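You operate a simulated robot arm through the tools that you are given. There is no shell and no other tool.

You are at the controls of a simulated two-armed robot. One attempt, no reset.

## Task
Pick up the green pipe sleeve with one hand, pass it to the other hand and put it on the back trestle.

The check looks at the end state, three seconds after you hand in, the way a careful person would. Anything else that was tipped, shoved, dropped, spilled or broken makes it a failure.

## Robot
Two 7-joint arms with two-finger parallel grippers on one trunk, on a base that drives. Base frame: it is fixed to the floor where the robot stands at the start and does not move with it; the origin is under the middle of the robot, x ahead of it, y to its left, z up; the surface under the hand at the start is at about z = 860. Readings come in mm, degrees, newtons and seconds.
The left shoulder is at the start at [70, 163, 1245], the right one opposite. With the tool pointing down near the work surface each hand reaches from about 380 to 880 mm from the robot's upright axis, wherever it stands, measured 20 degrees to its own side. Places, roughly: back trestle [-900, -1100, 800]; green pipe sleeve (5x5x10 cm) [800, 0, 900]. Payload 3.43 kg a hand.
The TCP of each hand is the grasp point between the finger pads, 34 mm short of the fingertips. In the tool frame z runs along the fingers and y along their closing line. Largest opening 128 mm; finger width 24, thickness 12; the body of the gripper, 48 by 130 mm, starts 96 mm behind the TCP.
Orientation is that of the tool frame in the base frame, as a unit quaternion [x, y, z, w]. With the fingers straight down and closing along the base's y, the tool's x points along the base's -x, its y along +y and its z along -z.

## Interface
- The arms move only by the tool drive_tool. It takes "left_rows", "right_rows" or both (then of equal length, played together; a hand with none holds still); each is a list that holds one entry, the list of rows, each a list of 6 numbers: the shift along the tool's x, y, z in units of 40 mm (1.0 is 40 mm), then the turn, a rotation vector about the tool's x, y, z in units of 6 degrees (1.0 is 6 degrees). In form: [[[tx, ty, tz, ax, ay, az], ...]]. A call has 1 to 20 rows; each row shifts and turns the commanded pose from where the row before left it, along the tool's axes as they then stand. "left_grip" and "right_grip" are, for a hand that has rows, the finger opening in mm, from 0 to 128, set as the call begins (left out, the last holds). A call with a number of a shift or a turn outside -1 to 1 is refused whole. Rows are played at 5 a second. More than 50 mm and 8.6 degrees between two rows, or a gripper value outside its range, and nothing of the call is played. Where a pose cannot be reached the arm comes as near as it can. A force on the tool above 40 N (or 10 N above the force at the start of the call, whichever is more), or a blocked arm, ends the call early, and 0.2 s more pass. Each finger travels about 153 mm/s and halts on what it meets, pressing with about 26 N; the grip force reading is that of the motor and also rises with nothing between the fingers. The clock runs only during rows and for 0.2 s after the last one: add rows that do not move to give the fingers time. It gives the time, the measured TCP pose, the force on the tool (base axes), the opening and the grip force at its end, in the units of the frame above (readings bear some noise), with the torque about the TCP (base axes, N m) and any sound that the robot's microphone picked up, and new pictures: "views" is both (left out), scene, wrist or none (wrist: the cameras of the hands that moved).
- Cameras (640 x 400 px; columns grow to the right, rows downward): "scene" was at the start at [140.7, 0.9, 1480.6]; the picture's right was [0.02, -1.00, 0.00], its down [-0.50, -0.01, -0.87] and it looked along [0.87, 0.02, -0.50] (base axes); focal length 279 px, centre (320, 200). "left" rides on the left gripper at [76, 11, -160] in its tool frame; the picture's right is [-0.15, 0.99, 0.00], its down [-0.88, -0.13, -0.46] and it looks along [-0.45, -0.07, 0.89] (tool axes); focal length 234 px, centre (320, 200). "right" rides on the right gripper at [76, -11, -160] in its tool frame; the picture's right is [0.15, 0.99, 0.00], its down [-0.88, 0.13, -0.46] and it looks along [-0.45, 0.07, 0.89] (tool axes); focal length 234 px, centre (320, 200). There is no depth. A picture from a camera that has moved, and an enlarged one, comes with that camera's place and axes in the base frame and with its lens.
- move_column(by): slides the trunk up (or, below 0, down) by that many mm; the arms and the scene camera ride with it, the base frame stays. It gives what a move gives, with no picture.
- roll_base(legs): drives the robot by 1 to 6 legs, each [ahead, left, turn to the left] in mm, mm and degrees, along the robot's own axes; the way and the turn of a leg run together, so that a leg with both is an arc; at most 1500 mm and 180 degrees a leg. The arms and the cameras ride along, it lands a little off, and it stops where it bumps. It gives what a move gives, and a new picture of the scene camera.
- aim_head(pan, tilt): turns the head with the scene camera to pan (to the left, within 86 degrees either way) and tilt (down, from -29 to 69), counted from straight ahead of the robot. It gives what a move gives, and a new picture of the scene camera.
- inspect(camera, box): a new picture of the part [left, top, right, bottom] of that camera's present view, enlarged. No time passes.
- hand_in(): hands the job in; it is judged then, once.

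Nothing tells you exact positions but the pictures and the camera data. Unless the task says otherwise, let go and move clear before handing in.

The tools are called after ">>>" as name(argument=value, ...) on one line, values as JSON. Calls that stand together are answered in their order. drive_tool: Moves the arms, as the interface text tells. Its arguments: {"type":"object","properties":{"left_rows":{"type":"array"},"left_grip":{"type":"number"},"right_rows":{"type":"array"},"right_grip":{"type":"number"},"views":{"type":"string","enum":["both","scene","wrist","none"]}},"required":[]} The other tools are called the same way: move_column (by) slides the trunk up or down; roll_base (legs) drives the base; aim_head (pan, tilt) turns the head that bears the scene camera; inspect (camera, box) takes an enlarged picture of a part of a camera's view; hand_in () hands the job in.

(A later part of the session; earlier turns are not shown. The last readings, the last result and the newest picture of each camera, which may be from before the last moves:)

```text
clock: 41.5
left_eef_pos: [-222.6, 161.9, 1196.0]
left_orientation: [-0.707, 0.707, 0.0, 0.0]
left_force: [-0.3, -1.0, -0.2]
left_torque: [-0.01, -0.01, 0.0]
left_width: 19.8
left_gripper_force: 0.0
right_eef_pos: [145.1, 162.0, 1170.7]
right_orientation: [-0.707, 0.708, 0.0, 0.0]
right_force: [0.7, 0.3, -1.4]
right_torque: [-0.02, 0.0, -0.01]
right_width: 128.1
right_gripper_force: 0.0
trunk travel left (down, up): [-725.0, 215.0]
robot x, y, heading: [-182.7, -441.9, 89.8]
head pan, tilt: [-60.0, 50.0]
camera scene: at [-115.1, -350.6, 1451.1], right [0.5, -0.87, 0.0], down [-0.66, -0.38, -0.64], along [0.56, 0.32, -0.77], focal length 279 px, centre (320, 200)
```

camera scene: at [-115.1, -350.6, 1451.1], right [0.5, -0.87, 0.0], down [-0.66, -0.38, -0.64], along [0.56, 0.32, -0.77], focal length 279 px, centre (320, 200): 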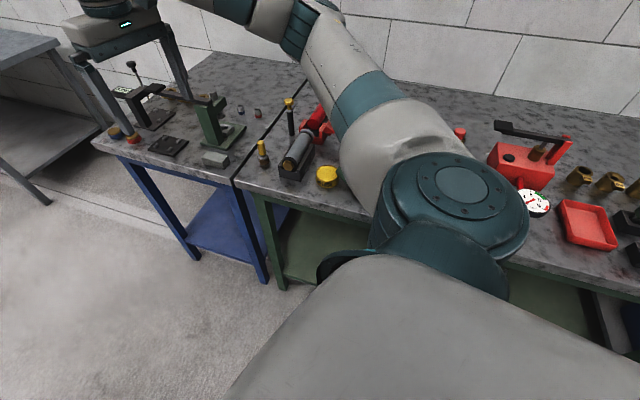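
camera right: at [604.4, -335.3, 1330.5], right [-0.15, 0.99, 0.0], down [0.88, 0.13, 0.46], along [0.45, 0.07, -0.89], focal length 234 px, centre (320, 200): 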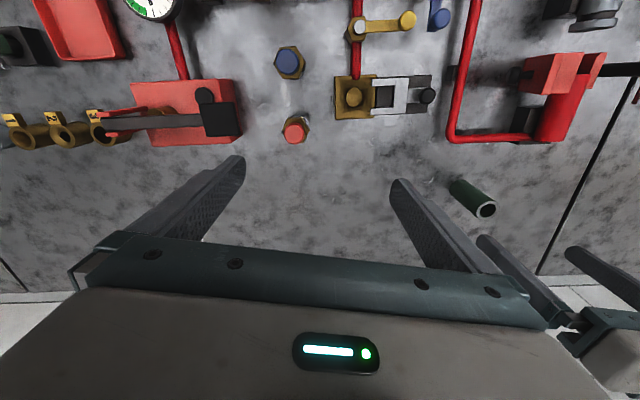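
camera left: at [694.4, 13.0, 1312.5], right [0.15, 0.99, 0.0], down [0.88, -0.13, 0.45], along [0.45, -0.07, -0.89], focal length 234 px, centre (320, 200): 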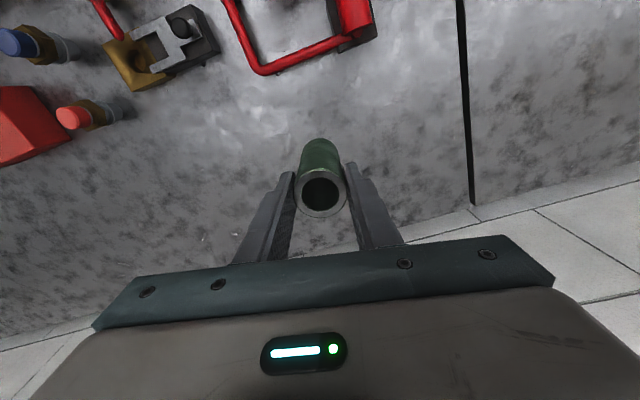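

I'm at about [-182, -440] facing +y, with the sleeve to my front right. I'll bring the right hand above the sleeve and yaw it 18° to match the sleeve's axis.

>>> drive_tool(right_rows=[[[0.7125, -0.508, 0, 0, 0, 0], [0.7125, -0.508, 0, 0, 0, 0], [0.7125, -0.508, 0, 0, 0, 0], [0.7125, -0.508, 0, 0, 0, 0], [0.7125, -0.508, 0, 0, 0, 0], [0.7125, -0.508, 0, 0, 0, 0], [0.7125, -0.508, 0, 0, 0, 0], [0.7125, -0.508, 0, 0, 0, 0], [0.7125, -0.508, 0, 0, 0, 0], [0.7125, -0.508, 0, 0, 0, 0], [0.7125, -0.508, 0, 0, 0, 0], [0.7125, -0.508, 0, 0, 0, 0], [0, 0, 0, 0, 0, 1], [0, 0, 0, 0, 0, 1], [0, 0, 0, 0, 0, 1], [0, 0, 0, 0, 0, 0]]], right_grip=80)

```text
clock: 44.9
left_eef_pos: [-221.2, 162.7, 1196.0]
left_orientation: [0.707, -0.707, 0.001, 0.001]
left_force: [0.3, 0.0, 0.0]
left_torque: [-0.03, -0.04, 0.02]
left_width: 20.1
left_gripper_force: 0.0
right_eef_pos: [388.5, -180.0, 1170.0]
right_orientation: [-0.586, 0.81, 0.0, 0.0]
right_force: [0.3, 0.1, -0.6]
right_torque: [0.02, -0.02, 0.0]
right_width: 79.8
right_gripper_force: 0.0
trunk travel left (down, up): [-725.0, 215.0]
robot x, y, heading: [-181.9, -435.8, 89.9]
head pan, tilt: [-60.0, 50.0]
camera scene: at [-114.9, -350.1, 1451.0], right [0.5, -0.87, 0.0], down [-0.66, -0.38, -0.64], along [0.56, 0.32, -0.77], focal length 279 px, centre (320, 200)
camera right: at [375.5, -255.4, 1330.1], right [-0.99, 0.17, 0.0], down [0.15, 0.88, 0.46], along [0.08, 0.45, -0.89], focal length 234 px, centre (320, 200)
```

scene: 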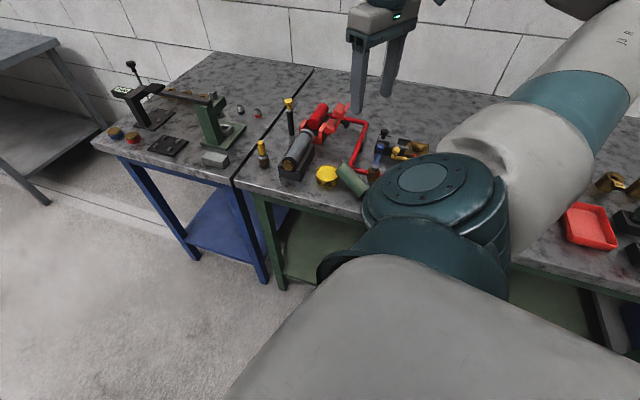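
right: 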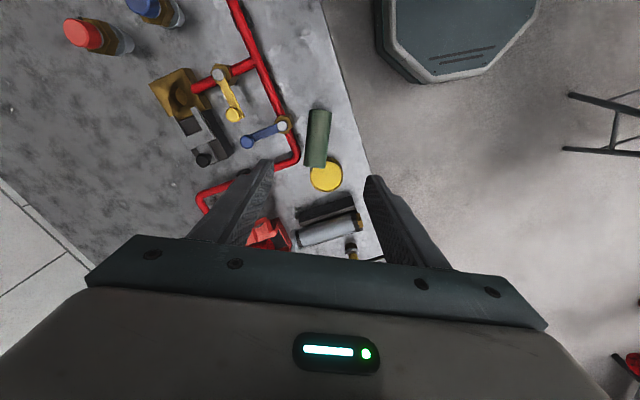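

The right wrist camera now shows the sleeve, can, pipe and valve together. I'll zoom in to measure the gap for the far finger.

>>> inspect(camera="right", box=[240, 95, 400, 195])

```text
4.00 times, centred on (320, 145) of right
camera zoom: at [375.5, -255.4, 1330.1], right [-0.99, 0.17, 0.0], down [0.15, 0.88, 0.46], along [0.08, 0.45, -0.89], focal length 937 px, centre (320, 420)
```

zoom: 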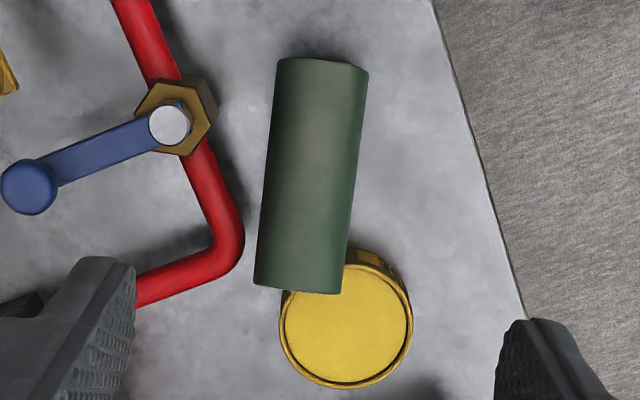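

The gap between sleeve and brass valve is about 25 mm, enough for a 12 mm finger if I keep it centred. I'll set the opening to 54 mm and come down to just above the sleeve for a close check.

>>> drive_tool(right_rows=[[[-0.033, -0.044, 0.9, 0, 0, 0.1], [0, 0, 0.9, 0, 0, 0], [0, 0, 0.9, 0, 0, 0], [0, 0, 0.9, 0, 0, 0], [0, 0, 0.7, 0, 0, 0], [0, 0, 0.5, 0, 0, 0], [0, 0, 0, 0, 0, 0]]], right_grip=54, views="wrist")

>>> inspect(camera="right", box=[240, 95, 400, 195])

```text
clock: 46.5
left_eef_pos: [-221.4, 160.9, 1195.9]
left_orientation: [-0.707, 0.707, 0.0, -0.001]
left_force: [-0.5, -0.3, 0.5]
left_torque: [0.02, -0.04, 0.01]
left_width: 20.0
left_gripper_force: 0.1
right_eef_pos: [391.7, -179.1, 977.8]
right_orientation: [-0.583, 0.813, -0.001, 0.001]
right_force: [0.2, -0.4, 0.2]
right_torque: [-0.02, 0.02, 0.03]
right_width: 53.9
right_gripper_force: 0.0
trunk travel left (down, up): [-725.0, 215.0]
robot x, y, heading: [-182.3, -437.2, 89.7]
head pan, tilt: [-60.0, 50.0]
camera right: at [376.9, -254.5, 1137.0], right [-0.98, 0.18, 0.0], down [0.16, 0.88, 0.46], along [0.08, 0.45, -0.89], focal length 234 px, centre (320, 200)
```

right: 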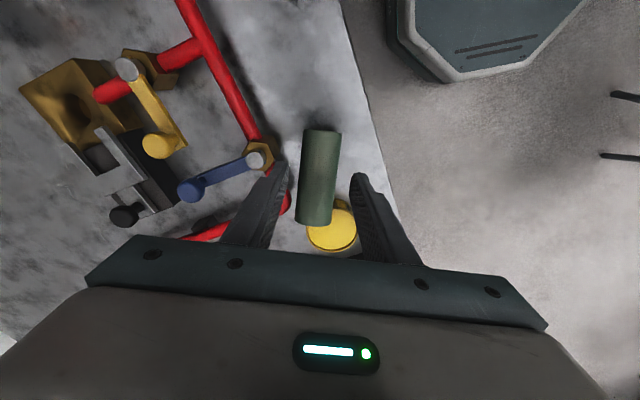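

```text
4.00 times, centred on (320, 145) of right
camera zoom: at [376.9, -254.5, 1137.0], right [-0.98, 0.18, 0.0], down [0.16, 0.88, 0.46], along [0.08, 0.45, -0.89], focal length 937 px, centre (320, 420)
```

zoom: 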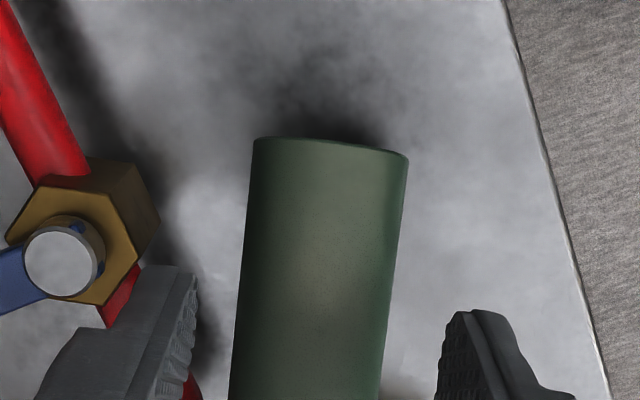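

Centring looks within about 1 mm, with about 7 mm to the valve corner and 6 mm to the sleeve. I'll lower in short steps, watching the force.

>>> drive_tool(right_rows=[[[0, 0.025, 0.5, 0, 0, 0], [0, 0, 0.5, 0, 0, 0], [0, 0, 0.3, 0, 0, 0], [0, 0, 0, 0, 0, 0]]], right_grip=54, views="wrist")

>>> inspect(camera="right", box=[224, 120, 416, 240])

```text
clock: 47.5
left_eef_pos: [-220.4, 161.7, 1195.5]
left_orientation: [0.707, -0.707, 0.0, 0.0]
left_force: [0.0, -0.4, -0.4]
left_torque: [0.01, -0.01, 0.01]
left_width: 20.1
left_gripper_force: 0.1
right_eef_pos: [389.9, -177.8, 926.2]
right_orientation: [-0.583, 0.813, 0.0, -0.001]
right_force: [-0.9, 0.8, 0.3]
right_torque: [-0.02, 0.0, 0.01]
right_width: 53.6
right_gripper_force: 0.1
trunk travel left (down, up): [-725.0, 215.0]
robot x, y, heading: [-180.7, -437.7, 90.1]
head pan, tilt: [-60.0, 50.0]
camera right: at [376.1, -254.1, 1086.6], right [-0.98, 0.18, 0.0], down [0.16, 0.88, 0.46], along [0.08, 0.45, -0.89], focal length 234 px, centre (320, 200)
```

right: 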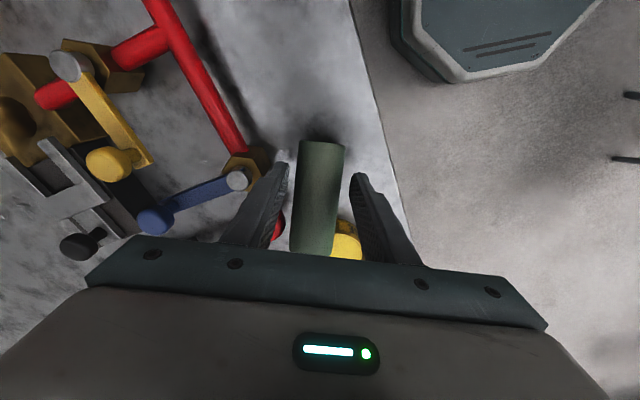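

```text
3.33 times, centred on (320, 180) of right
camera zoom: at [376.1, -254.1, 1086.6], right [-0.98, 0.18, 0.0], down [0.16, 0.88, 0.46], along [0.08, 0.45, -0.89], focal length 781 px, centre (320, 267)
```

zoom: 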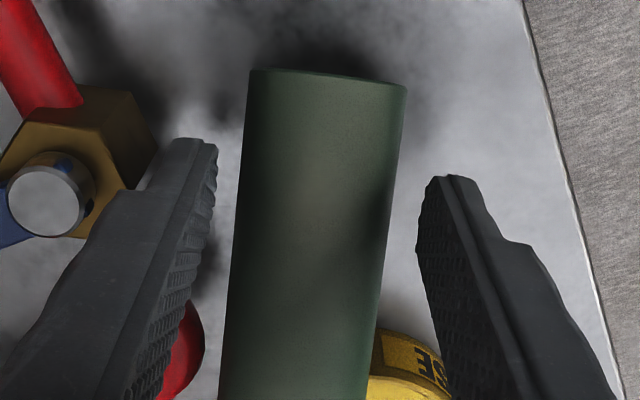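

Both fingers straddle the sleeve without touching anything. I'll go down the last 27 mm.

>>> drive_tool(right_rows=[[[0, 0, 0.3, 0, 0, 0], [0, 0, 0.25, 0, 0, 0], [0, 0, 0.12, 0, 0, 0], [0, 0, 0, 0, 0, 0]]], right_grip=54, views="wrist")

>>> inspect(camera="right", box=[224, 120, 416, 240])

```text
clock: 48.5
left_eef_pos: [-220.9, 160.3, 1197.3]
left_orientation: [-0.707, 0.708, 0.0, 0.001]
left_force: [0.0, 1.0, -0.6]
left_torque: [0.0, -0.04, 0.01]
left_width: 19.8
left_gripper_force: 0.2
right_eef_pos: [391.6, -178.4, 899.2]
right_orientation: [-0.583, 0.812, 0.0, 0.001]
right_force: [-0.9, 0.3, 0.5]
right_torque: [-0.01, -0.01, -0.01]
right_width: 53.8
right_gripper_force: 0.2
trunk travel left (down, up): [-725.0, 215.0]
robot x, y, heading: [-179.4, -439.2, 90.0]
head pan, tilt: [-60.0, 50.0]
camera right: at [376.4, -254.5, 1059.2], right [-0.98, 0.18, 0.0], down [0.16, 0.88, 0.46], along [0.08, 0.45, -0.89], focal length 234 px, centre (320, 200)
```

right: 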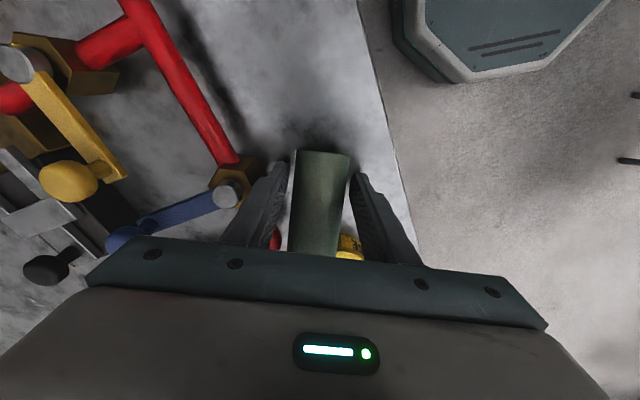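

```text
3.33 times, centred on (320, 180) of right
camera zoom: at [376.4, -254.5, 1059.2], right [-0.98, 0.18, 0.0], down [0.16, 0.88, 0.46], along [0.08, 0.45, -0.89], focal length 781 px, centre (320, 267)
```

zoom: 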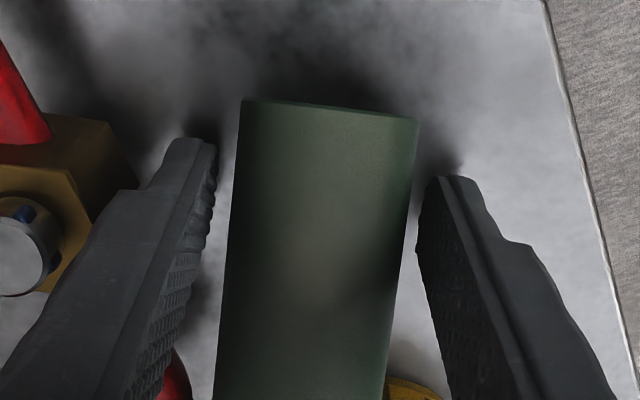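

The fingers are in place with small clearances on both sides. I'll nudge 1 mm and close in two stages so the sleeve isn't jolted.

>>> drive_tool(right_rows=[[[0, 0.02, 0, 0, 0, 0], [0, 0, 0, 0, 0, 0], [0, 0, 0, 0, 0, 0]]], right_grip=45, views="none")

>>> drive_tool(right_rows=[[[0, 0, 0, 0, 0, 0], [0, 0, 0, 0, 0, 0], [0, 0, 0, 0, 0, 0], [0, 0, 0, 0, 0, 0]]], right_grip=15, views="wrist")

```text
clock: 49.3
left_eef_pos: [-219.2, 162.0, 1195.6]
left_orientation: [-0.707, 0.707, 0.002, 0.0]
left_force: [0.1, -0.2, -0.7]
left_torque: [-0.05, -0.01, 0.02]
left_width: 20.0
left_gripper_force: 0.1
right_eef_pos: [389.4, -179.3, 900.4]
right_orientation: [-0.583, 0.813, -0.001, 0.0]
right_force: [0.0, 0.3, -0.5]
right_torque: [-0.03, 0.03, -0.01]
right_width: 45.3
right_gripper_force: 0.1
trunk travel left (down, up): [-725.0, 215.0]
robot x, y, heading: [-183.1, -439.7, 89.9]
head pan, tilt: [-60.0, 50.0]
```

```text
clock: 50.3
left_eef_pos: [-220.2, 161.8, 1196.1]
left_orientation: [-0.707, 0.708, 0.0, -0.001]
left_force: [1.0, -0.3, 0.1]
left_torque: [0.0, 0.0, 0.0]
left_width: 20.1
left_gripper_force: 0.2
right_eef_pos: [390.3, -179.2, 899.2]
right_orientation: [-0.583, 0.812, 0.0, 0.0]
right_force: [0.5, 0.3, -0.6]
right_torque: [0.04, -0.08, 0.03]
right_width: 41.0
right_gripper_force: 26.0
trunk travel left (down, up): [-725.0, 215.0]
robot x, y, heading: [-183.2, -439.3, 89.8]
head pan, tilt: [-60.0, 50.0]
camera right: at [375.4, -254.1, 1059.5], right [-0.98, 0.18, 0.0], down [0.16, 0.88, 0.46], along [0.08, 0.45, -0.89], focal length 234 px, centre (320, 200)
```

right: 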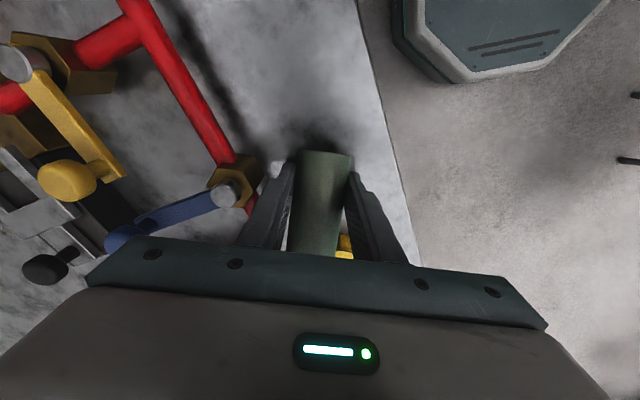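

The sleeve is gripped at 41 mm with 26 N. Now I'll lift it gently straight up.

>>> drive_tool(right_rows=[[[0, 0, -0.1, 0, 0, 0], [0, 0, -0.25, 0, 0, 0], [0, 0, -0.4, 0, 0, 0], [0, 0, -0.5, 0, 0, 0], [0, 0, -0.6, 0, 0, 0], [0, 0, -0.6, 0, 0, 0], [0, 0, -0.6, 0, 0, 0], [0, 0, -0.6, 0, 0, 0], [0, 0, -0.6, 0, 0, 0], [0, 0, -0.5, 0, 0, 0], [0, 0, -0.3, 0, 0, 0], [0, 0, 0, 0, 0, 0]]])

```text
clock: 52.9
left_eef_pos: [-219.9, 162.1, 1195.5]
left_orientation: [-0.707, 0.707, -0.001, 0.0]
left_force: [-0.8, 0.6, -0.7]
left_torque: [-0.03, -0.01, -0.04]
left_width: 20.1
left_gripper_force: 0.0
right_eef_pos: [390.6, -178.8, 1104.5]
right_orientation: [-0.583, 0.813, -0.001, -0.001]
right_force: [-0.4, -0.8, -4.9]
right_torque: [-0.08, 0.06, -0.01]
right_width: 40.8
right_gripper_force: 26.4
trunk travel left (down, up): [-725.0, 215.0]
robot x, y, heading: [-182.0, -436.0, 89.8]
head pan, tilt: [-60.0, 50.0]
camera scene: at [-114.4, -350.2, 1451.0], right [0.5, -0.87, 0.0], down [-0.66, -0.38, -0.64], along [0.56, 0.32, -0.77], focal length 279 px, centre (320, 200)
camera right: at [375.3, -254.7, 1262.5], right [-0.98, 0.18, 0.0], down [0.16, 0.88, 0.45], along [0.08, 0.45, -0.89], focal length 234 px, centre (320, 200)
```

scene: 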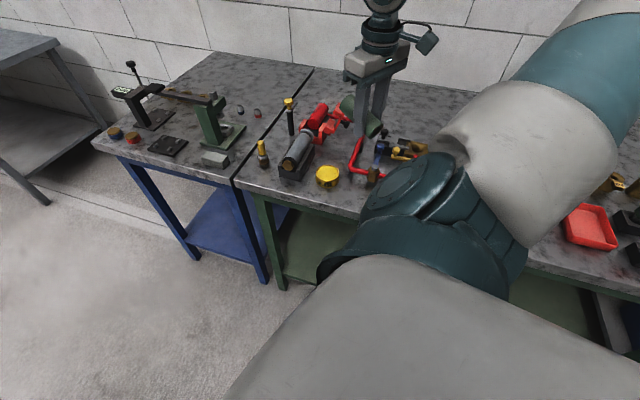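
right: 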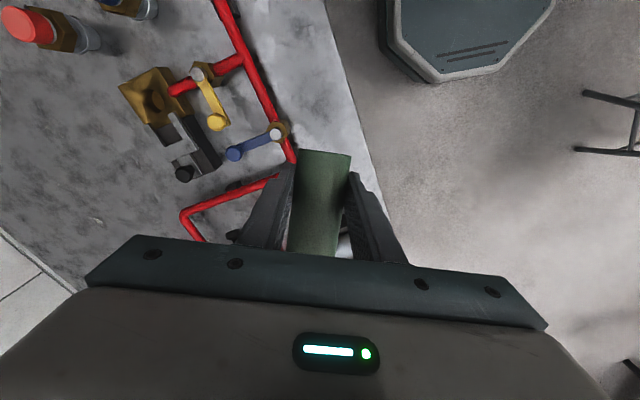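

The sleeve is in the right hand and nothing else moved. Next I'll yaw the hand, then carry it to the front of the robot while the left hand steps aside.

>>> drive_tool(right_rows=[[[0, 0, -0.1, 0, 0, -0.4], [0, 0, -0.1, 0, 0, -0.7], [0, 0, -0.1, 0, 0, -0.9], [0, 0, -0.1, 0, 0, -0.9], [0, 0, -0.1, 0, 0, -0.9], [0, 0, -0.1, 0, 0, -0.9], [0, 0, -0.1, 0, 0, -0.9], [0, 0, -0.1, 0, 0, -0.9], [0, 0, -0.1, 0, 0, -0.9], [0, 0, 0, 0, 0, -0.7], [0, 0, 0, 0, 0, 0]]], left_rows=[[[0, 0.2, 0, 0, 0, 0], [0, 0.4, 0, 0, 0, 0], [0, 0.6, 0, 0, 0, 0], [0, 0.7, 0, 0, 0, 0], [0, 0.7, 0, 0, 0, 0], [0, 0.7, 0, 0, 0, 0], [0, 0.7, 0, 0, 0, 0], [0, 0.7, 0, 0, 0, 0], [0, 0.6, 0, 0, 0, 0], [0, 0.4, 0, 0, 0, 0], [0, 0.2, 0, 0, 0, 0]]], left_grip=110, views="wrist")

```text
clock: 55.3
left_eef_pos: [-457.2, 161.4, 1195.3]
left_orientation: [-0.707, 0.707, 0.0, 0.0]
left_force: [-0.3, 0.6, -0.1]
left_torque: [0.01, -0.01, -0.01]
left_width: 110.1
left_gripper_force: 0.0
right_eef_pos: [326.6, -159.7, 1147.0]
right_orientation: [0.865, -0.502, 0.0, 0.001]
right_force: [-0.1, 0.0, -5.3]
right_torque: [-0.06, -0.06, 0.01]
right_width: 40.6
right_gripper_force: 25.6
right hand out of reach, approached as far as the arm can: row 8, 9, 10
trunk travel left (down, up): [-725.0, 215.0]
robot x, y, heading: [-179.0, -439.6, 90.0]
head pan, tilt: [-60.0, 50.0]
camera right: at [373.2, -221.1, 1306.4], right [-0.79, -0.62, 0.0], down [-0.55, 0.7, 0.46], along [-0.28, 0.36, -0.89], focal length 234 px, centre (320, 200)
camera left: at [-466.4, 87.1, 1354.7], right [-0.99, 0.15, 0.0], down [0.13, 0.88, 0.46], along [0.07, 0.45, -0.89], focal length 234 px, centre (320, 200)
```

right: 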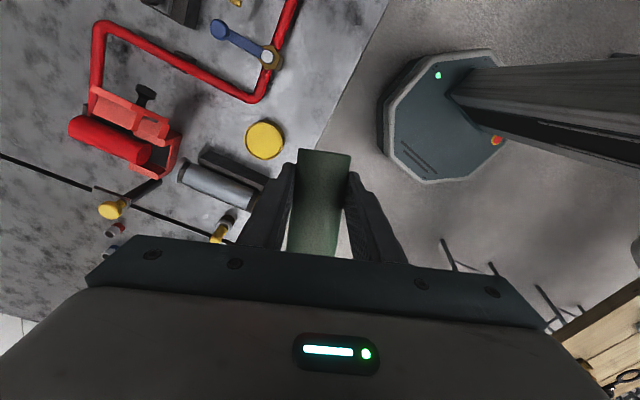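
left: 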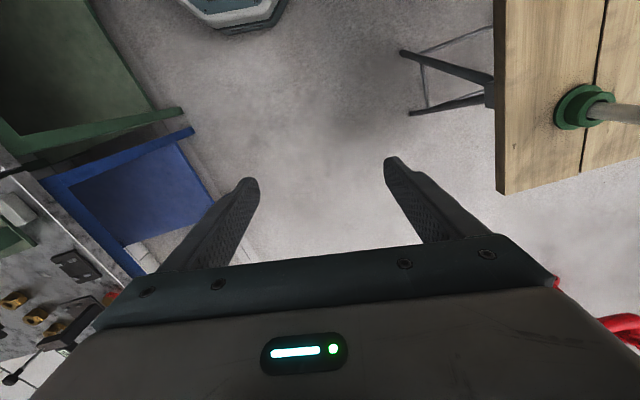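

The yaw was reached, but at that spot the arm was pulled about 60 mm toward the robot; the sleeve is still firmly held. I'll continue toward the front in a short test move to see how the commanded pose behaves.

>>> drive_tool(right_rows=[[[-0.3, 0.18, 0, 0, 0, 0], [-0.5, 0.3, 0, 0, 0, 0], [-0.6, 0.35, 0, 0, 0, 0], [-0.6, 0.35, 0, 0, 0, 0], [-0.4, 0.25, 0, 0, 0, 0], [0, 0, 0, 0, 0, 0]]], views="none")

```text
clock: 56.7
left_eef_pos: [-456.6, 161.7, 1195.0]
left_orientation: [-0.707, 0.707, 0.0, -0.001]
left_force: [-0.2, 0.3, 0.4]
left_torque: [-0.02, 0.02, 0.0]
left_width: 110.3
left_gripper_force: 0.0
right_eef_pos: [230.2, -105.0, 1146.0]
right_orientation: [0.866, -0.501, -0.001, 0.0]
right_force: [0.5, -0.4, -4.4]
right_torque: [-0.07, -0.05, 0.02]
right_width: 40.6
right_gripper_force: 25.8
trunk travel left (down, up): [-725.0, 215.0]
robot x, y, heading: [-181.1, -437.8, 89.7]
head pan, tilt: [-60.0, 50.0]
```

The commanded pose restarts from where the arm actually got to, so I can carry on. I'll carry the sleeve smoothly to the front of the robot.

>>> drive_tool(right_rows=[[[-0.287, 0.154, 0, 0, 0, 0], [-0.574, 0.307, 0, 0, 0, 0], [-0.717, 0.384, 0, 0, 0, 0], [-0.717, 0.384, 0, 0, 0, 0], [-0.717, 0.384, 0, 0, 0, 0], [-0.717, 0.384, 0, 0, 0, 0], [-0.717, 0.384, 0, 0, 0, 0], [-0.717, 0.384, 0, 0, 0, 0], [-0.717, 0.384, 0, 0, 0, 0], [-0.717, 0.384, 0, 0, 0, 0], [-0.717, 0.384, 0, 0, 0, 0], [-0.645, 0.346, 0, 0, 0, 0], [-0.43, 0.23, 0, 0, 0, 0], [-0.215, 0.115, 0, 0, 0, 0], [0, 0, 0, 0, 0, 0]]], views="wrist")

>>> aim_head(pan=0, tilt=35)

```text
clock: 59.9
left_eef_pos: [-456.1, 162.2, 1195.2]
left_orientation: [-0.707, 0.707, -0.001, 0.0]
left_force: [-0.2, -0.4, 0.1]
left_torque: [0.01, 0.0, -0.04]
left_width: 109.9
left_gripper_force: 0.1
right_eef_pos: [-102.5, 104.2, 1146.2]
right_orientation: [0.865, -0.501, 0.0, -0.001]
right_force: [1.4, 0.6, -5.1]
right_torque: [-0.04, -0.03, -0.01]
right_width: 40.4
right_gripper_force: 25.6
trunk travel left (down, up): [-725.0, 215.0]
robot x, y, heading: [-176.1, -440.3, 89.8]
head pan, tilt: [-60.0, 50.0]
camera right: at [-56.8, 43.6, 1306.0], right [-0.78, -0.62, 0.0], down [-0.55, 0.7, 0.46], along [-0.28, 0.36, -0.89], focal length 234 px, centre (320, 200)
```

right: 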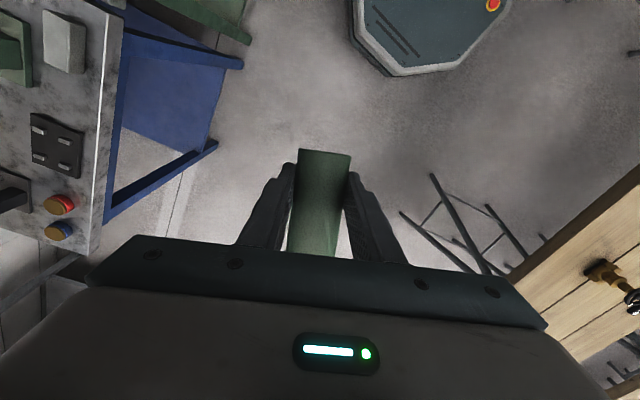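

```text
clock: 61.2
left_eef_pos: [-456.7, 162.2, 1195.4]
left_orientation: [-0.707, 0.707, -0.001, -0.001]
left_force: [-0.5, -0.4, 0.3]
left_torque: [0.02, 0.05, -0.01]
left_width: 109.9
left_gripper_force: 0.0
right_eef_pos: [-103.6, 103.8, 1146.7]
right_orientation: [0.866, -0.5, 0.0, 0.0]
right_force: [0.5, 0.5, -4.9]
right_torque: [-0.09, -0.06, -0.01]
right_width: 40.5
right_gripper_force: 25.9
trunk travel left (down, up): [-725.0, 215.0]
robot x, y, heading: [-178.2, -441.5, 89.9]
head pan, tilt: [0.0, 35.0]
camera scene: at [-181.8, -300.3, 1472.7], right [1.0, 0.0, 0.0], down [0.0, -0.57, -0.82], along [0.0, 0.82, -0.57], focal length 279 px, centre (320, 200)
```

scene: 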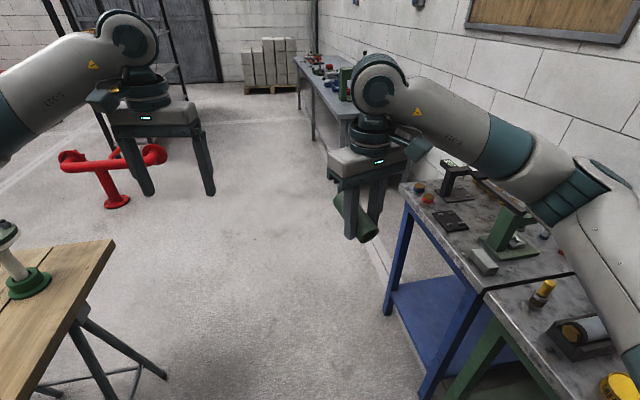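

The sleeve is held in front of me over the open aisle. I'll zoom in to check how it sits in the right gripper.

>>> inspect(camera="scene", box=[296, 140, 424, 260])

>>> inspect(camera="right", box=[224, 130, 416, 250])

```text
3.33 times, centred on (360, 200) of scene
camera zoom: at [-181.8, -300.3, 1472.7], right [1.0, 0.0, 0.0], down [0.0, -0.57, -0.82], along [0.0, 0.82, -0.57], focal length 931 px, centre (187, 200)
```

zoom: 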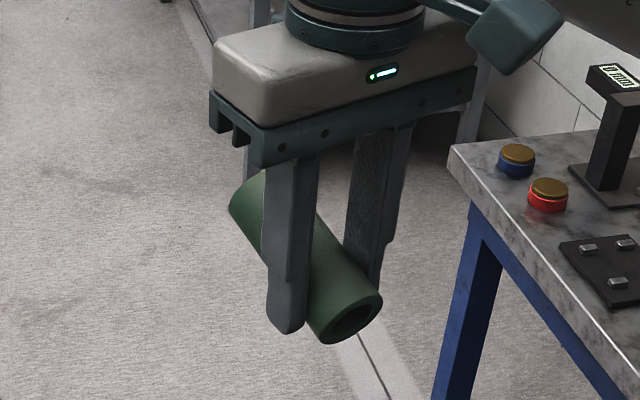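

```text
3.33 times, centred on (320, 190) of right
camera zoom: at [-56.8, 43.5, 1306.1], right [-0.78, -0.62, 0.0], down [-0.55, 0.7, 0.46], along [-0.28, 0.36, -0.89], focal length 781 px, centre (320, 233)
```

zoom: 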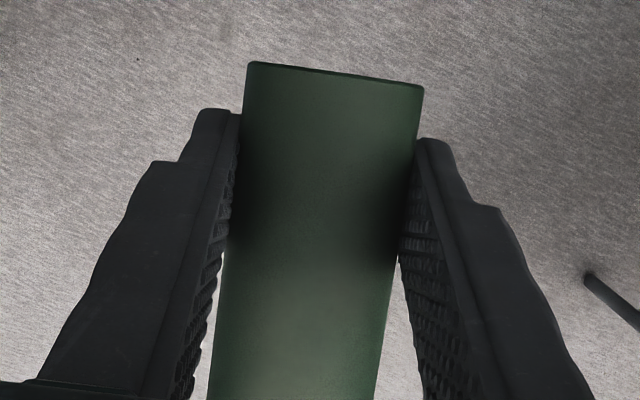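

The sleeve sits as expected, tilted about 15° with roughly 60 mm free beyond the fingers. I'll now pitch the right hand forward in gentle steps to bring the sleeve upright with its gripped end down.

>>> drive_tool(right_rows=[[[0, 0, 0, 0, -0.3, 0], [0, 0, 0, 0, -0.6, 0], [0, 0, 0, 0, -0.8, 0], [0, 0, 0, 0, -0.8, 0], [0, 0, 0, 0, -0.8, 0], [0, 0, 0, 0, -0.8, 0], [0, 0, 0, 0, -0.6, 0], [0, 0, 0, 0, -0.3, 0], [0, 0, 0, 0, 0, 0]]], views="scene")

```text
clock: 63.2
left_eef_pos: [-458.1, 162.5, 1195.3]
left_orientation: [0.707, -0.707, 0.0, 0.0]
left_force: [0.5, 0.0, -0.6]
left_torque: [0.03, 0.02, 0.01]
left_width: 109.9
left_gripper_force: 0.2
right_eef_pos: [-102.0, 102.5, 1145.2]
right_orientation: [0.836, -0.483, -0.224, -0.129]
right_force: [-0.6, 0.1, -5.9]
right_torque: [-0.04, -0.03, 0.0]
right_width: 40.3
right_gripper_force: 26.4
trunk travel left (down, up): [-725.0, 215.0]
robot x, y, heading: [-177.0, -435.8, 90.3]
head pan, tilt: [0.0, 35.0]
camera scene: at [-181.9, -300.3, 1472.7], right [1.0, 0.0, 0.0], down [0.0, -0.57, -0.82], along [0.0, 0.82, -0.57], focal length 279 px, centre (320, 200)
```

scene: 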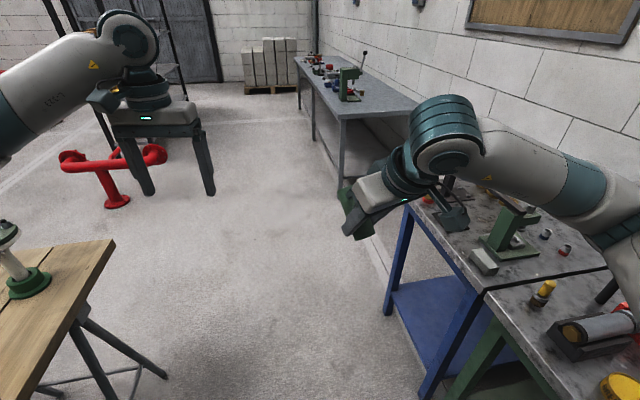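

The pitch works and the grip holds. I'll continue the remaining 45°.

>>> drive_tool(right_rows=[[[0, 0, 0, 0, -0.3, 0], [0, 0, 0, 0, -0.6, 0], [0, 0, 0, 0, -0.8, 0], [0, 0, 0, 0, -0.9, 0], [0, 0, 0, 0, -0.9, 0], [0, 0, 0, 0, -0.9, 0], [0, 0, 0, 0, -0.9, 0], [0, 0, 0, 0, -0.8, 0], [0, 0, 0, 0, -0.7, 0], [0, 0, 0, 0, -0.5, 0], [0, 0, 0, 0, -0.2, 0], [0, 0, 0, 0, 0, 0]]], views="both")

```text
clock: 65.8
left_eef_pos: [-457.2, 162.8, 1194.0]
left_orientation: [0.707, -0.707, 0.001, 0.001]
left_force: [0.0, -0.1, -0.4]
left_torque: [-0.01, 0.01, 0.0]
left_width: 109.9
left_gripper_force: 0.1
right_eef_pos: [-109.3, 135.1, 1147.1]
right_orientation: [0.687, -0.397, -0.527, -0.305]
right_force: [-0.8, -0.1, -4.8]
right_torque: [-0.07, -0.06, -0.01]
right_width: 40.4
right_gripper_force: 25.5
right hand out of reach, approached as far as the arm can: row 6, 7, 8, 9, 11
trunk travel left (down, up): [-725.0, 215.0]
robot x, y, heading: [-183.3, -438.0, 89.6]
head pan, tilt: [0.0, 35.0]
camera scene: at [-181.8, -300.3, 1472.7], right [1.0, 0.0, 0.0], down [0.0, -0.57, -0.82], along [0.0, 0.82, -0.57], focal length 279 px, centre (320, 200)
camera right: at [-14.1, -10.1, 1115.2], right [-0.84, -0.53, -0.14], down [-0.01, -0.25, 0.97], along [-0.54, 0.81, 0.2], focal length 234 px, centre (320, 200)
```

scene: 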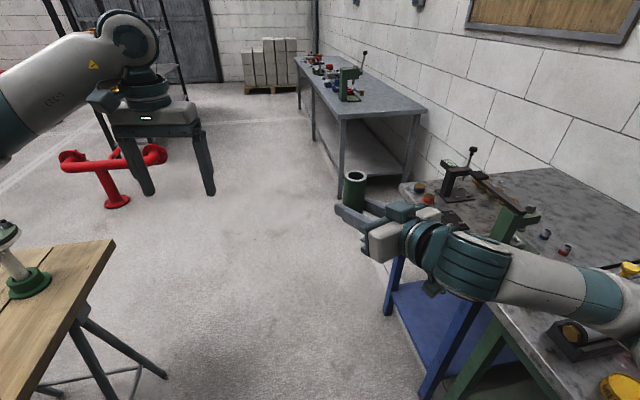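
right: 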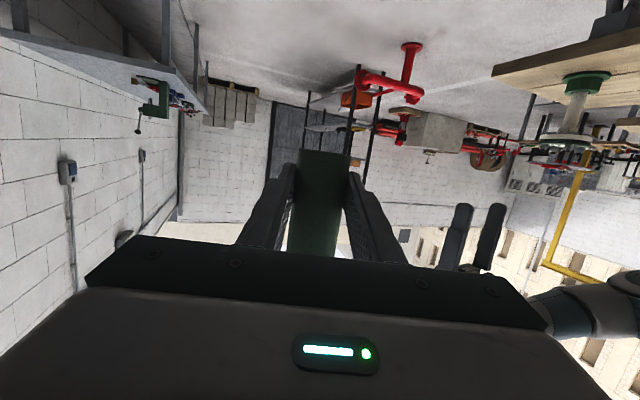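

The sleeve now stands upright in the right hand with its top free. I'll zoom in to check that it is vertical.

>>> inspect(camera="scene", box=[305, 155, 417, 225])

>>> inspect(camera="left", box=[0, 0, 640, 400])

```text
5.71 times, centred on (361, 190) of scene
camera zoom: at [-181.8, -300.3, 1472.7], right [1.0, 0.0, 0.0], down [0.0, -0.57, -0.82], along [0.0, 0.82, -0.57], focal length 1596 px, centre (86, 257)
```

zoom: 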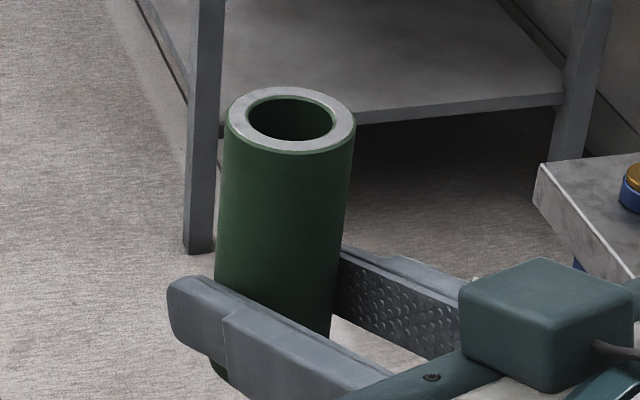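

```text
1.00 times, centred on (320, 200) of left (not enlarged: the box is as wide or as high as the picture)
camera zoom: at [-466.5, 88.1, 1354.3], right [-0.99, 0.15, 0.0], down [0.13, 0.88, 0.45], along [0.07, 0.45, -0.89], focal length 234 px, centre (320, 200)
```

zoom: 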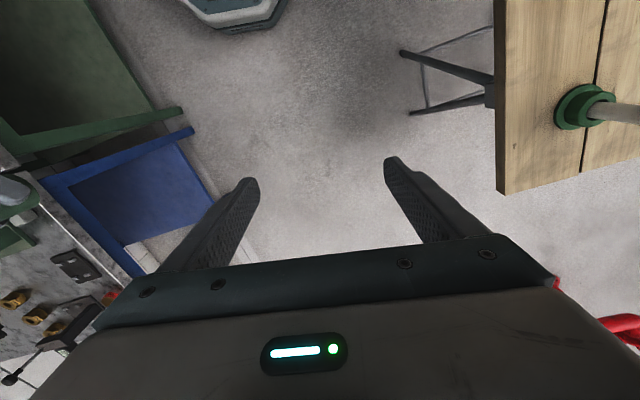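

The sleeve is vertical to within about 2°, with its top centre near [-115, 144.5, 1216]. I'll raise the left hand and bring it directly above the sleeve.

>>> drive_tool(left_rows=[[[0, 0, -0.8, 0, 0, 0], [0, 0, -0.9, 0, 0, 0], [0, 0, -0.8, 0, 0, 0], [0.04, -0.5, 0, 0, 0, 0], [0.05, -0.8, 0, 0, 0, 0], [0.05, -0.9, 0, 0, 0, 0], [0.05, -0.9, 0, 0, 0, 0], [0.05, -0.9, 0, 0, 0, 0], [0.05, -0.9, 0, 0, 0, 0], [0.05, -0.9, 0, 0, 0, 0], [0.05, -0.9, 0, 0, 0, 0], [0.05, -0.85, 0, 0, 0, 0], [0, -0.7, 0, 0, 0, 0], [0, -0.3, 0, 0, 0, 0], [0, 0, 0, 0, 0, 0]]], left_grip=90)

```text
clock: 69.0
left_eef_pos: [-114.4, 144.2, 1297.2]
left_orientation: [-0.707, 0.707, -0.001, 0.0]
left_force: [-0.2, -0.1, -0.7]
left_torque: [-0.05, -0.01, -0.01]
left_width: 90.1
left_gripper_force: 0.1
right_eef_pos: [-109.7, 134.4, 1145.4]
right_orientation: [0.687, -0.398, -0.526, -0.304]
right_force: [0.2, 0.5, -4.3]
right_torque: [-0.07, -0.02, 0.0]
right_width: 40.2
right_gripper_force: 26.1
trunk travel left (down, up): [-725.0, 215.0]
robot x, y, heading: [-182.2, -436.6, 90.1]
head pan, tilt: [0.0, 35.0]
camera scene: at [-182.0, -300.2, 1472.7], right [1.0, 0.0, 0.0], down [0.0, -0.57, -0.82], along [0.0, 0.82, -0.57], focal length 279 px, centre (320, 200)
camera left: at [-124.7, 69.9, 1456.3], right [-0.99, 0.15, 0.0], down [0.13, 0.88, 0.45], along [0.07, 0.45, -0.89], focal length 234 px, centre (320, 200)
```

scene: 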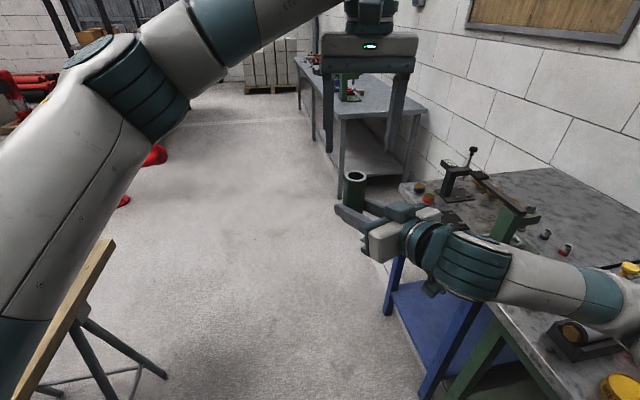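
left: 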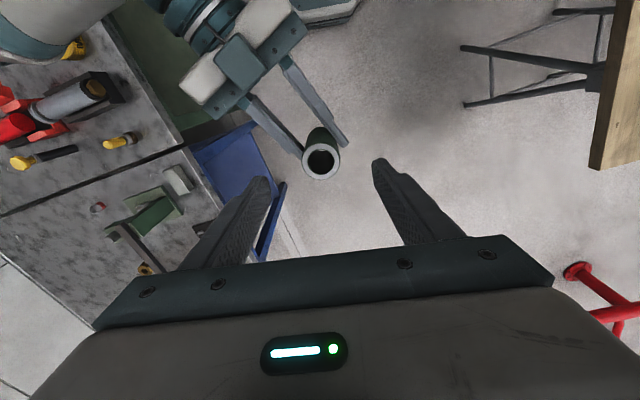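

>>> inspect(camera="left", box=[256, 110, 384, 190])

>>> inspect(camera="left", box=[150, 0, 400, 200])

```text
5.00 times, centred on (320, 150) of left
camera zoom: at [-124.7, 69.9, 1456.3], right [-0.99, 0.15, 0.0], down [0.13, 0.88, 0.45], along [0.07, 0.45, -0.89], focal length 1171 px, centre (320, 450)
```

zoom: 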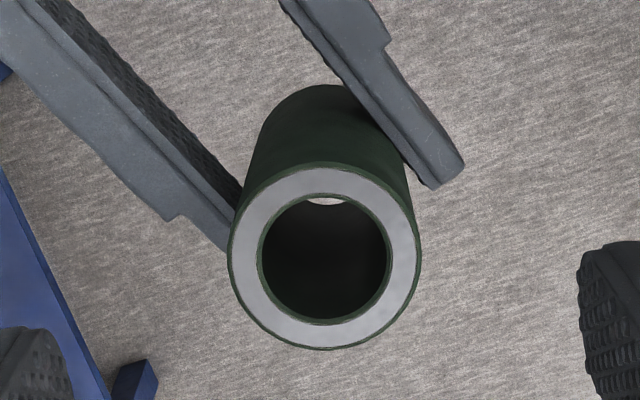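

```text
2.00 times, centred on (275, 100) of left
camera zoom: at [-124.7, 69.9, 1456.3], right [-0.99, 0.15, 0.0], down [0.13, 0.88, 0.45], along [0.07, 0.45, -0.89], focal length 468 px, centre (410, 400)
```

zoom: 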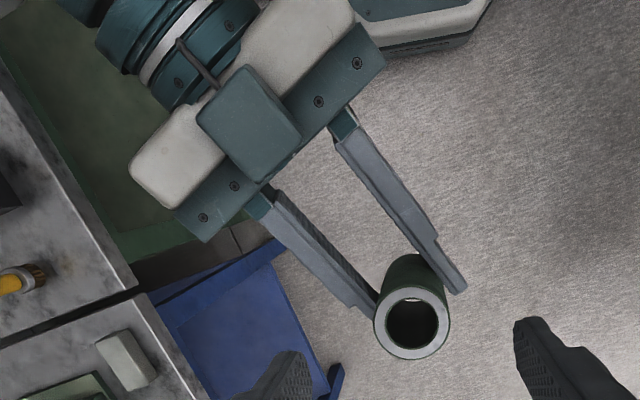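

The rim centre measures [-113.5, 146.3, 1216], so the left hand is within 2 mm. I'll correct that and lower so its pads cover the top 40 mm, staying above the right fingers.

>>> drive_tool(left_rows=[[[-0.04, -0.01, 0.5, 0, 0, 0], [0, 0, 0.5, 0, 0, 0], [0, 0, 0.5, 0, 0, 0], [0, 0, 0.4, 0, 0, 0], [0, 0, 0.3, 0, 0, 0], [0, 0, 0, 0, 0, 0]]], left_grip=80)

>>> inspect(camera="left", box=[224, 120, 416, 240])

>>> inspect(camera="scene", box=[290, 120, 418, 240])

```text
clock: 70.4
left_eef_pos: [-114.3, 144.9, 1208.5]
left_orientation: [0.707, -0.707, 0.0, 0.001]
left_force: [0.1, -0.5, 0.3]
left_torque: [-0.02, 0.0, 0.01]
left_width: 80.2
left_gripper_force: 0.1
right_eef_pos: [-109.4, 136.2, 1147.1]
right_orientation: [0.686, -0.397, -0.527, -0.305]
right_force: [-0.2, -0.8, -4.7]
right_torque: [-0.02, -0.03, -0.01]
right_width: 40.3
right_gripper_force: 25.6
trunk travel left (down, up): [-725.0, 215.0]
robot x, y, heading: [-182.5, -442.5, 90.1]
head pan, tilt: [0.0, 35.0]
camera scene: at [-181.6, -300.5, 1472.7], right [1.0, 0.0, 0.0], down [0.0, -0.57, -0.82], along [0.0, 0.82, -0.57], focal length 279 px, centre (320, 200)
camera left: at [-123.7, 71.3, 1367.5], right [-0.99, 0.15, 0.0], down [0.13, 0.88, 0.45], along [0.07, 0.45, -0.89], focal length 234 px, centre (320, 200)
```

scene: 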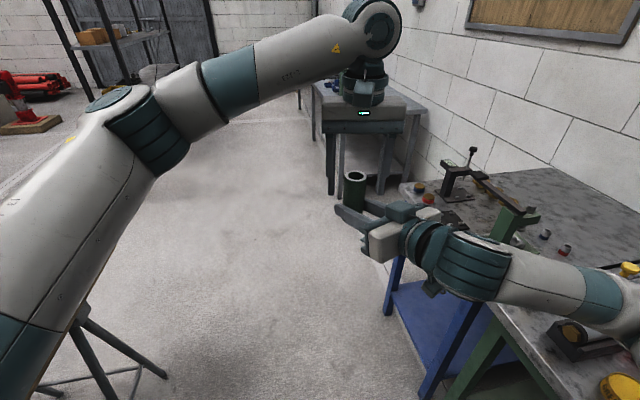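
left: 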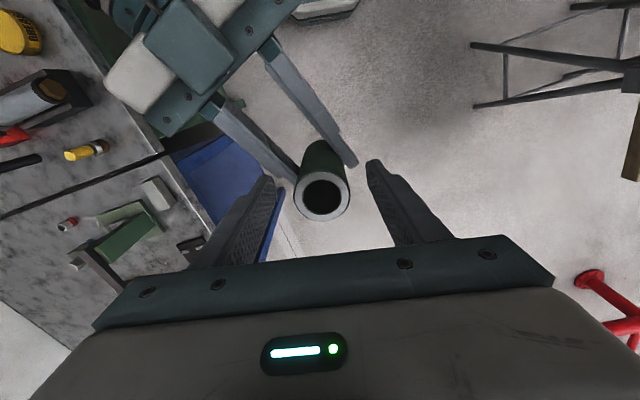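

```text
3.33 times, centred on (320, 180) of left
camera zoom: at [-123.7, 71.3, 1367.5], right [-0.99, 0.15, 0.0], down [0.13, 0.88, 0.45], along [0.07, 0.45, -0.89], focal length 781 px, centre (320, 267)
```

zoom: 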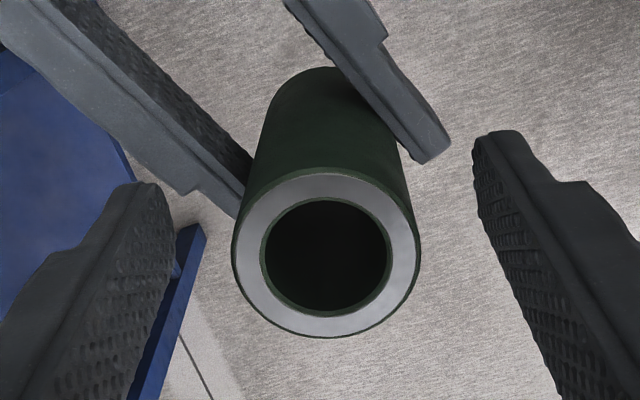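

```text
3.33 times, centred on (354, 180) of scene
camera zoom: at [-181.6, -300.5, 1472.7], right [1.0, 0.0, 0.0], down [0.0, -0.57, -0.82], along [0.0, 0.82, -0.57], focal length 931 px, centre (207, 267)
```

zoom: 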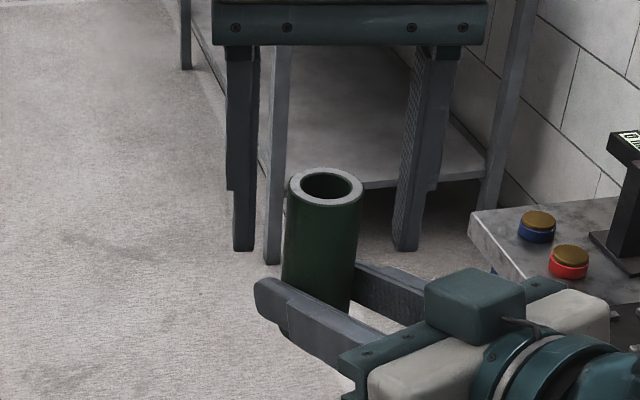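

The left fingers straddle the sleeve's top, centred to about 1 mm. I'll close them in two stages while the right hand keeps holding.

>>> drive_tool(left_rows=[[[0, -0.015, 0, 0, 0, 0], [0, 0, 0, 0, 0, 0], [0, 0, 0, 0, 0, 0], [0, 0, 0, 0, 0, 0]]], left_grip=46, views="wrist")

>>> drive_tool(left_rows=[[[0, 0, 0, 0, 0, 0], [0, 0, 0, 0, 0, 0], [0, 0, 0, 0, 0, 0], [0, 0, 0, 0, 0, 0], [0, 0, 0, 0, 0, 0]]], left_grip=15, views="both")

```text
clock: 71.4
left_eef_pos: [-113.1, 145.6, 1207.5]
left_orientation: [0.707, -0.707, 0.001, 0.0]
left_force: [-0.2, -0.3, 0.4]
left_torque: [-0.02, -0.03, -0.01]
left_width: 46.3
left_gripper_force: 0.0
right_eef_pos: [-109.5, 134.7, 1146.9]
right_orientation: [0.686, -0.398, -0.527, -0.305]
right_force: [0.4, -0.3, -4.4]
right_torque: [-0.06, -0.02, 0.0]
right_width: 40.3
right_gripper_force: 26.0
trunk travel left (down, up): [-725.0, 215.0]
robot x, y, heading: [-182.2, -441.7, 89.8]
head pan, tilt: [0.0, 35.0]
camera left: at [-123.1, 71.3, 1367.2], right [-0.99, 0.15, 0.0], down [0.13, 0.88, 0.45], along [0.07, 0.45, -0.89], focal length 234 px, centre (320, 200)
```

left: 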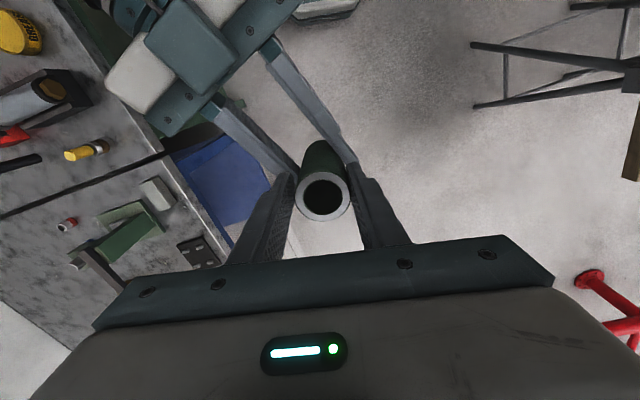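

```text
clock: 72.6
left_eef_pos: [-115.0, 146.3, 1208.3]
left_orientation: [0.708, -0.706, 0.001, 0.001]
left_force: [-22.3, 3.1, 0.3]
left_torque: [0.07, 1.21, 0.04]
left_width: 40.7
left_gripper_force: 25.7
right_eef_pos: [-108.7, 136.1, 1147.5]
right_orientation: [0.687, -0.399, -0.526, -0.305]
right_force: [21.7, -2.2, -4.0]
right_torque: [0.04, 0.15, -0.24]
right_width: 40.4
right_gripper_force: 26.1
trunk travel left (down, up): [-725.0, 215.0]
robot x, y, heading: [-178.3, -440.2, 90.0]
head pan, tilt: [0.0, 35.0]
camera scene: at [-181.7, -300.3, 1472.7], right [1.0, 0.0, 0.0], down [0.0, -0.57, -0.82], along [0.0, 0.82, -0.57], focal length 279 px, centre (320, 200)
camera left: at [-123.7, 71.7, 1367.1], right [-0.99, 0.15, 0.0], down [0.13, 0.88, 0.45], along [0.06, 0.45, -0.89], focal length 234 px, centre (320, 200)
```

scene: 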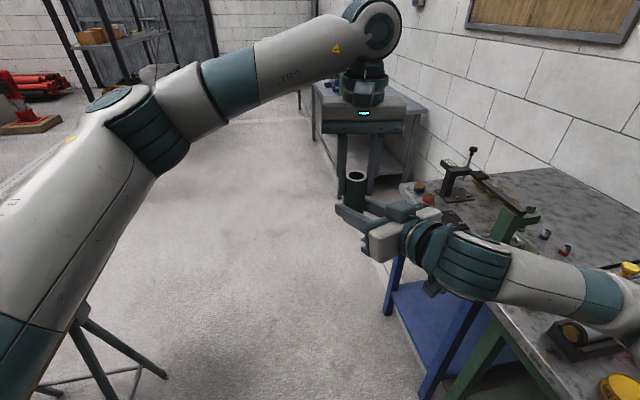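
left: 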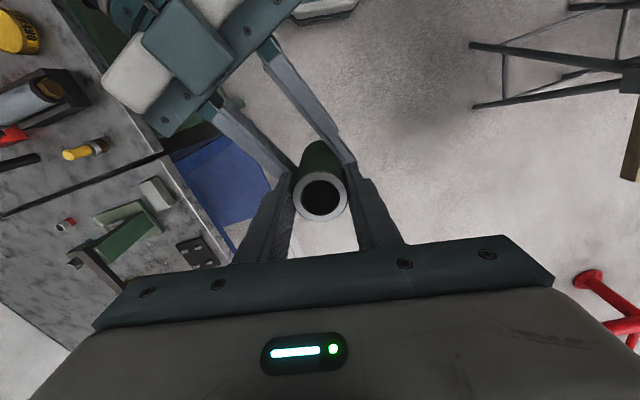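

Both hands hold the sleeve now, with about 22 N of sideways tension between them. I'll relieve it by shifting the left hand slightly.

>>> drive_tool(left_rows=[[[0, 0.03, 0, 0, 0, 0], [0, 0, 0, 0, 0, 0], [0, 0, 0, 0, 0, 0]]], views="none")

```text
clock: 73.4
left_eef_pos: [-114.6, 145.9, 1208.5]
left_orientation: [-0.707, 0.708, 0.001, -0.002]
left_force: [-21.4, 1.1, 1.4]
left_torque: [-0.06, 1.29, 0.07]
left_width: 40.4
left_gripper_force: 25.5
right_eef_pos: [-109.0, 134.3, 1146.9]
right_orientation: [0.688, -0.397, -0.526, -0.304]
right_force: [21.6, -1.9, -5.6]
right_torque: [0.11, -0.01, -0.28]
right_width: 40.1
right_gripper_force: 25.9
trunk travel left (down, up): [-725.0, 215.0]
robot x, y, heading: [-185.3, -440.3, 89.6]
head pan, tilt: [0.0, 35.0]
```

The tension didn't change with 1 mm, so I'll try a somewhat larger shift in the same direction and watch the force.

>>> drive_tool(left_rows=[[[0, 0.03, 0, 0, 0, 0], [0, 0.03, 0, 0, 0, 0], [0, 0, 0, 0, 0, 0], [0, 0, 0, 0, 0, 0]]], views="none")

```text
clock: 74.4
left_eef_pos: [-115.8, 146.2, 1208.0]
left_orientation: [-0.706, 0.709, -0.001, 0.0]
left_force: [-4.3, -11.6, 9.9]
left_torque: [-0.55, 0.83, 0.07]
left_width: 40.5
left_gripper_force: 26.5
right_eef_pos: [-110.1, 135.2, 1146.7]
right_orientation: [0.687, -0.398, -0.527, -0.305]
right_force: [4.1, 11.1, -14.6]
right_torque: [-0.34, -0.7, -0.21]
right_width: 40.5
right_gripper_force: 26.0
trunk travel left (down, up): [-725.0, 215.0]
robot x, y, heading: [-182.5, -438.8, 90.0]
head pan, tilt: [0.0, 35.0]
```

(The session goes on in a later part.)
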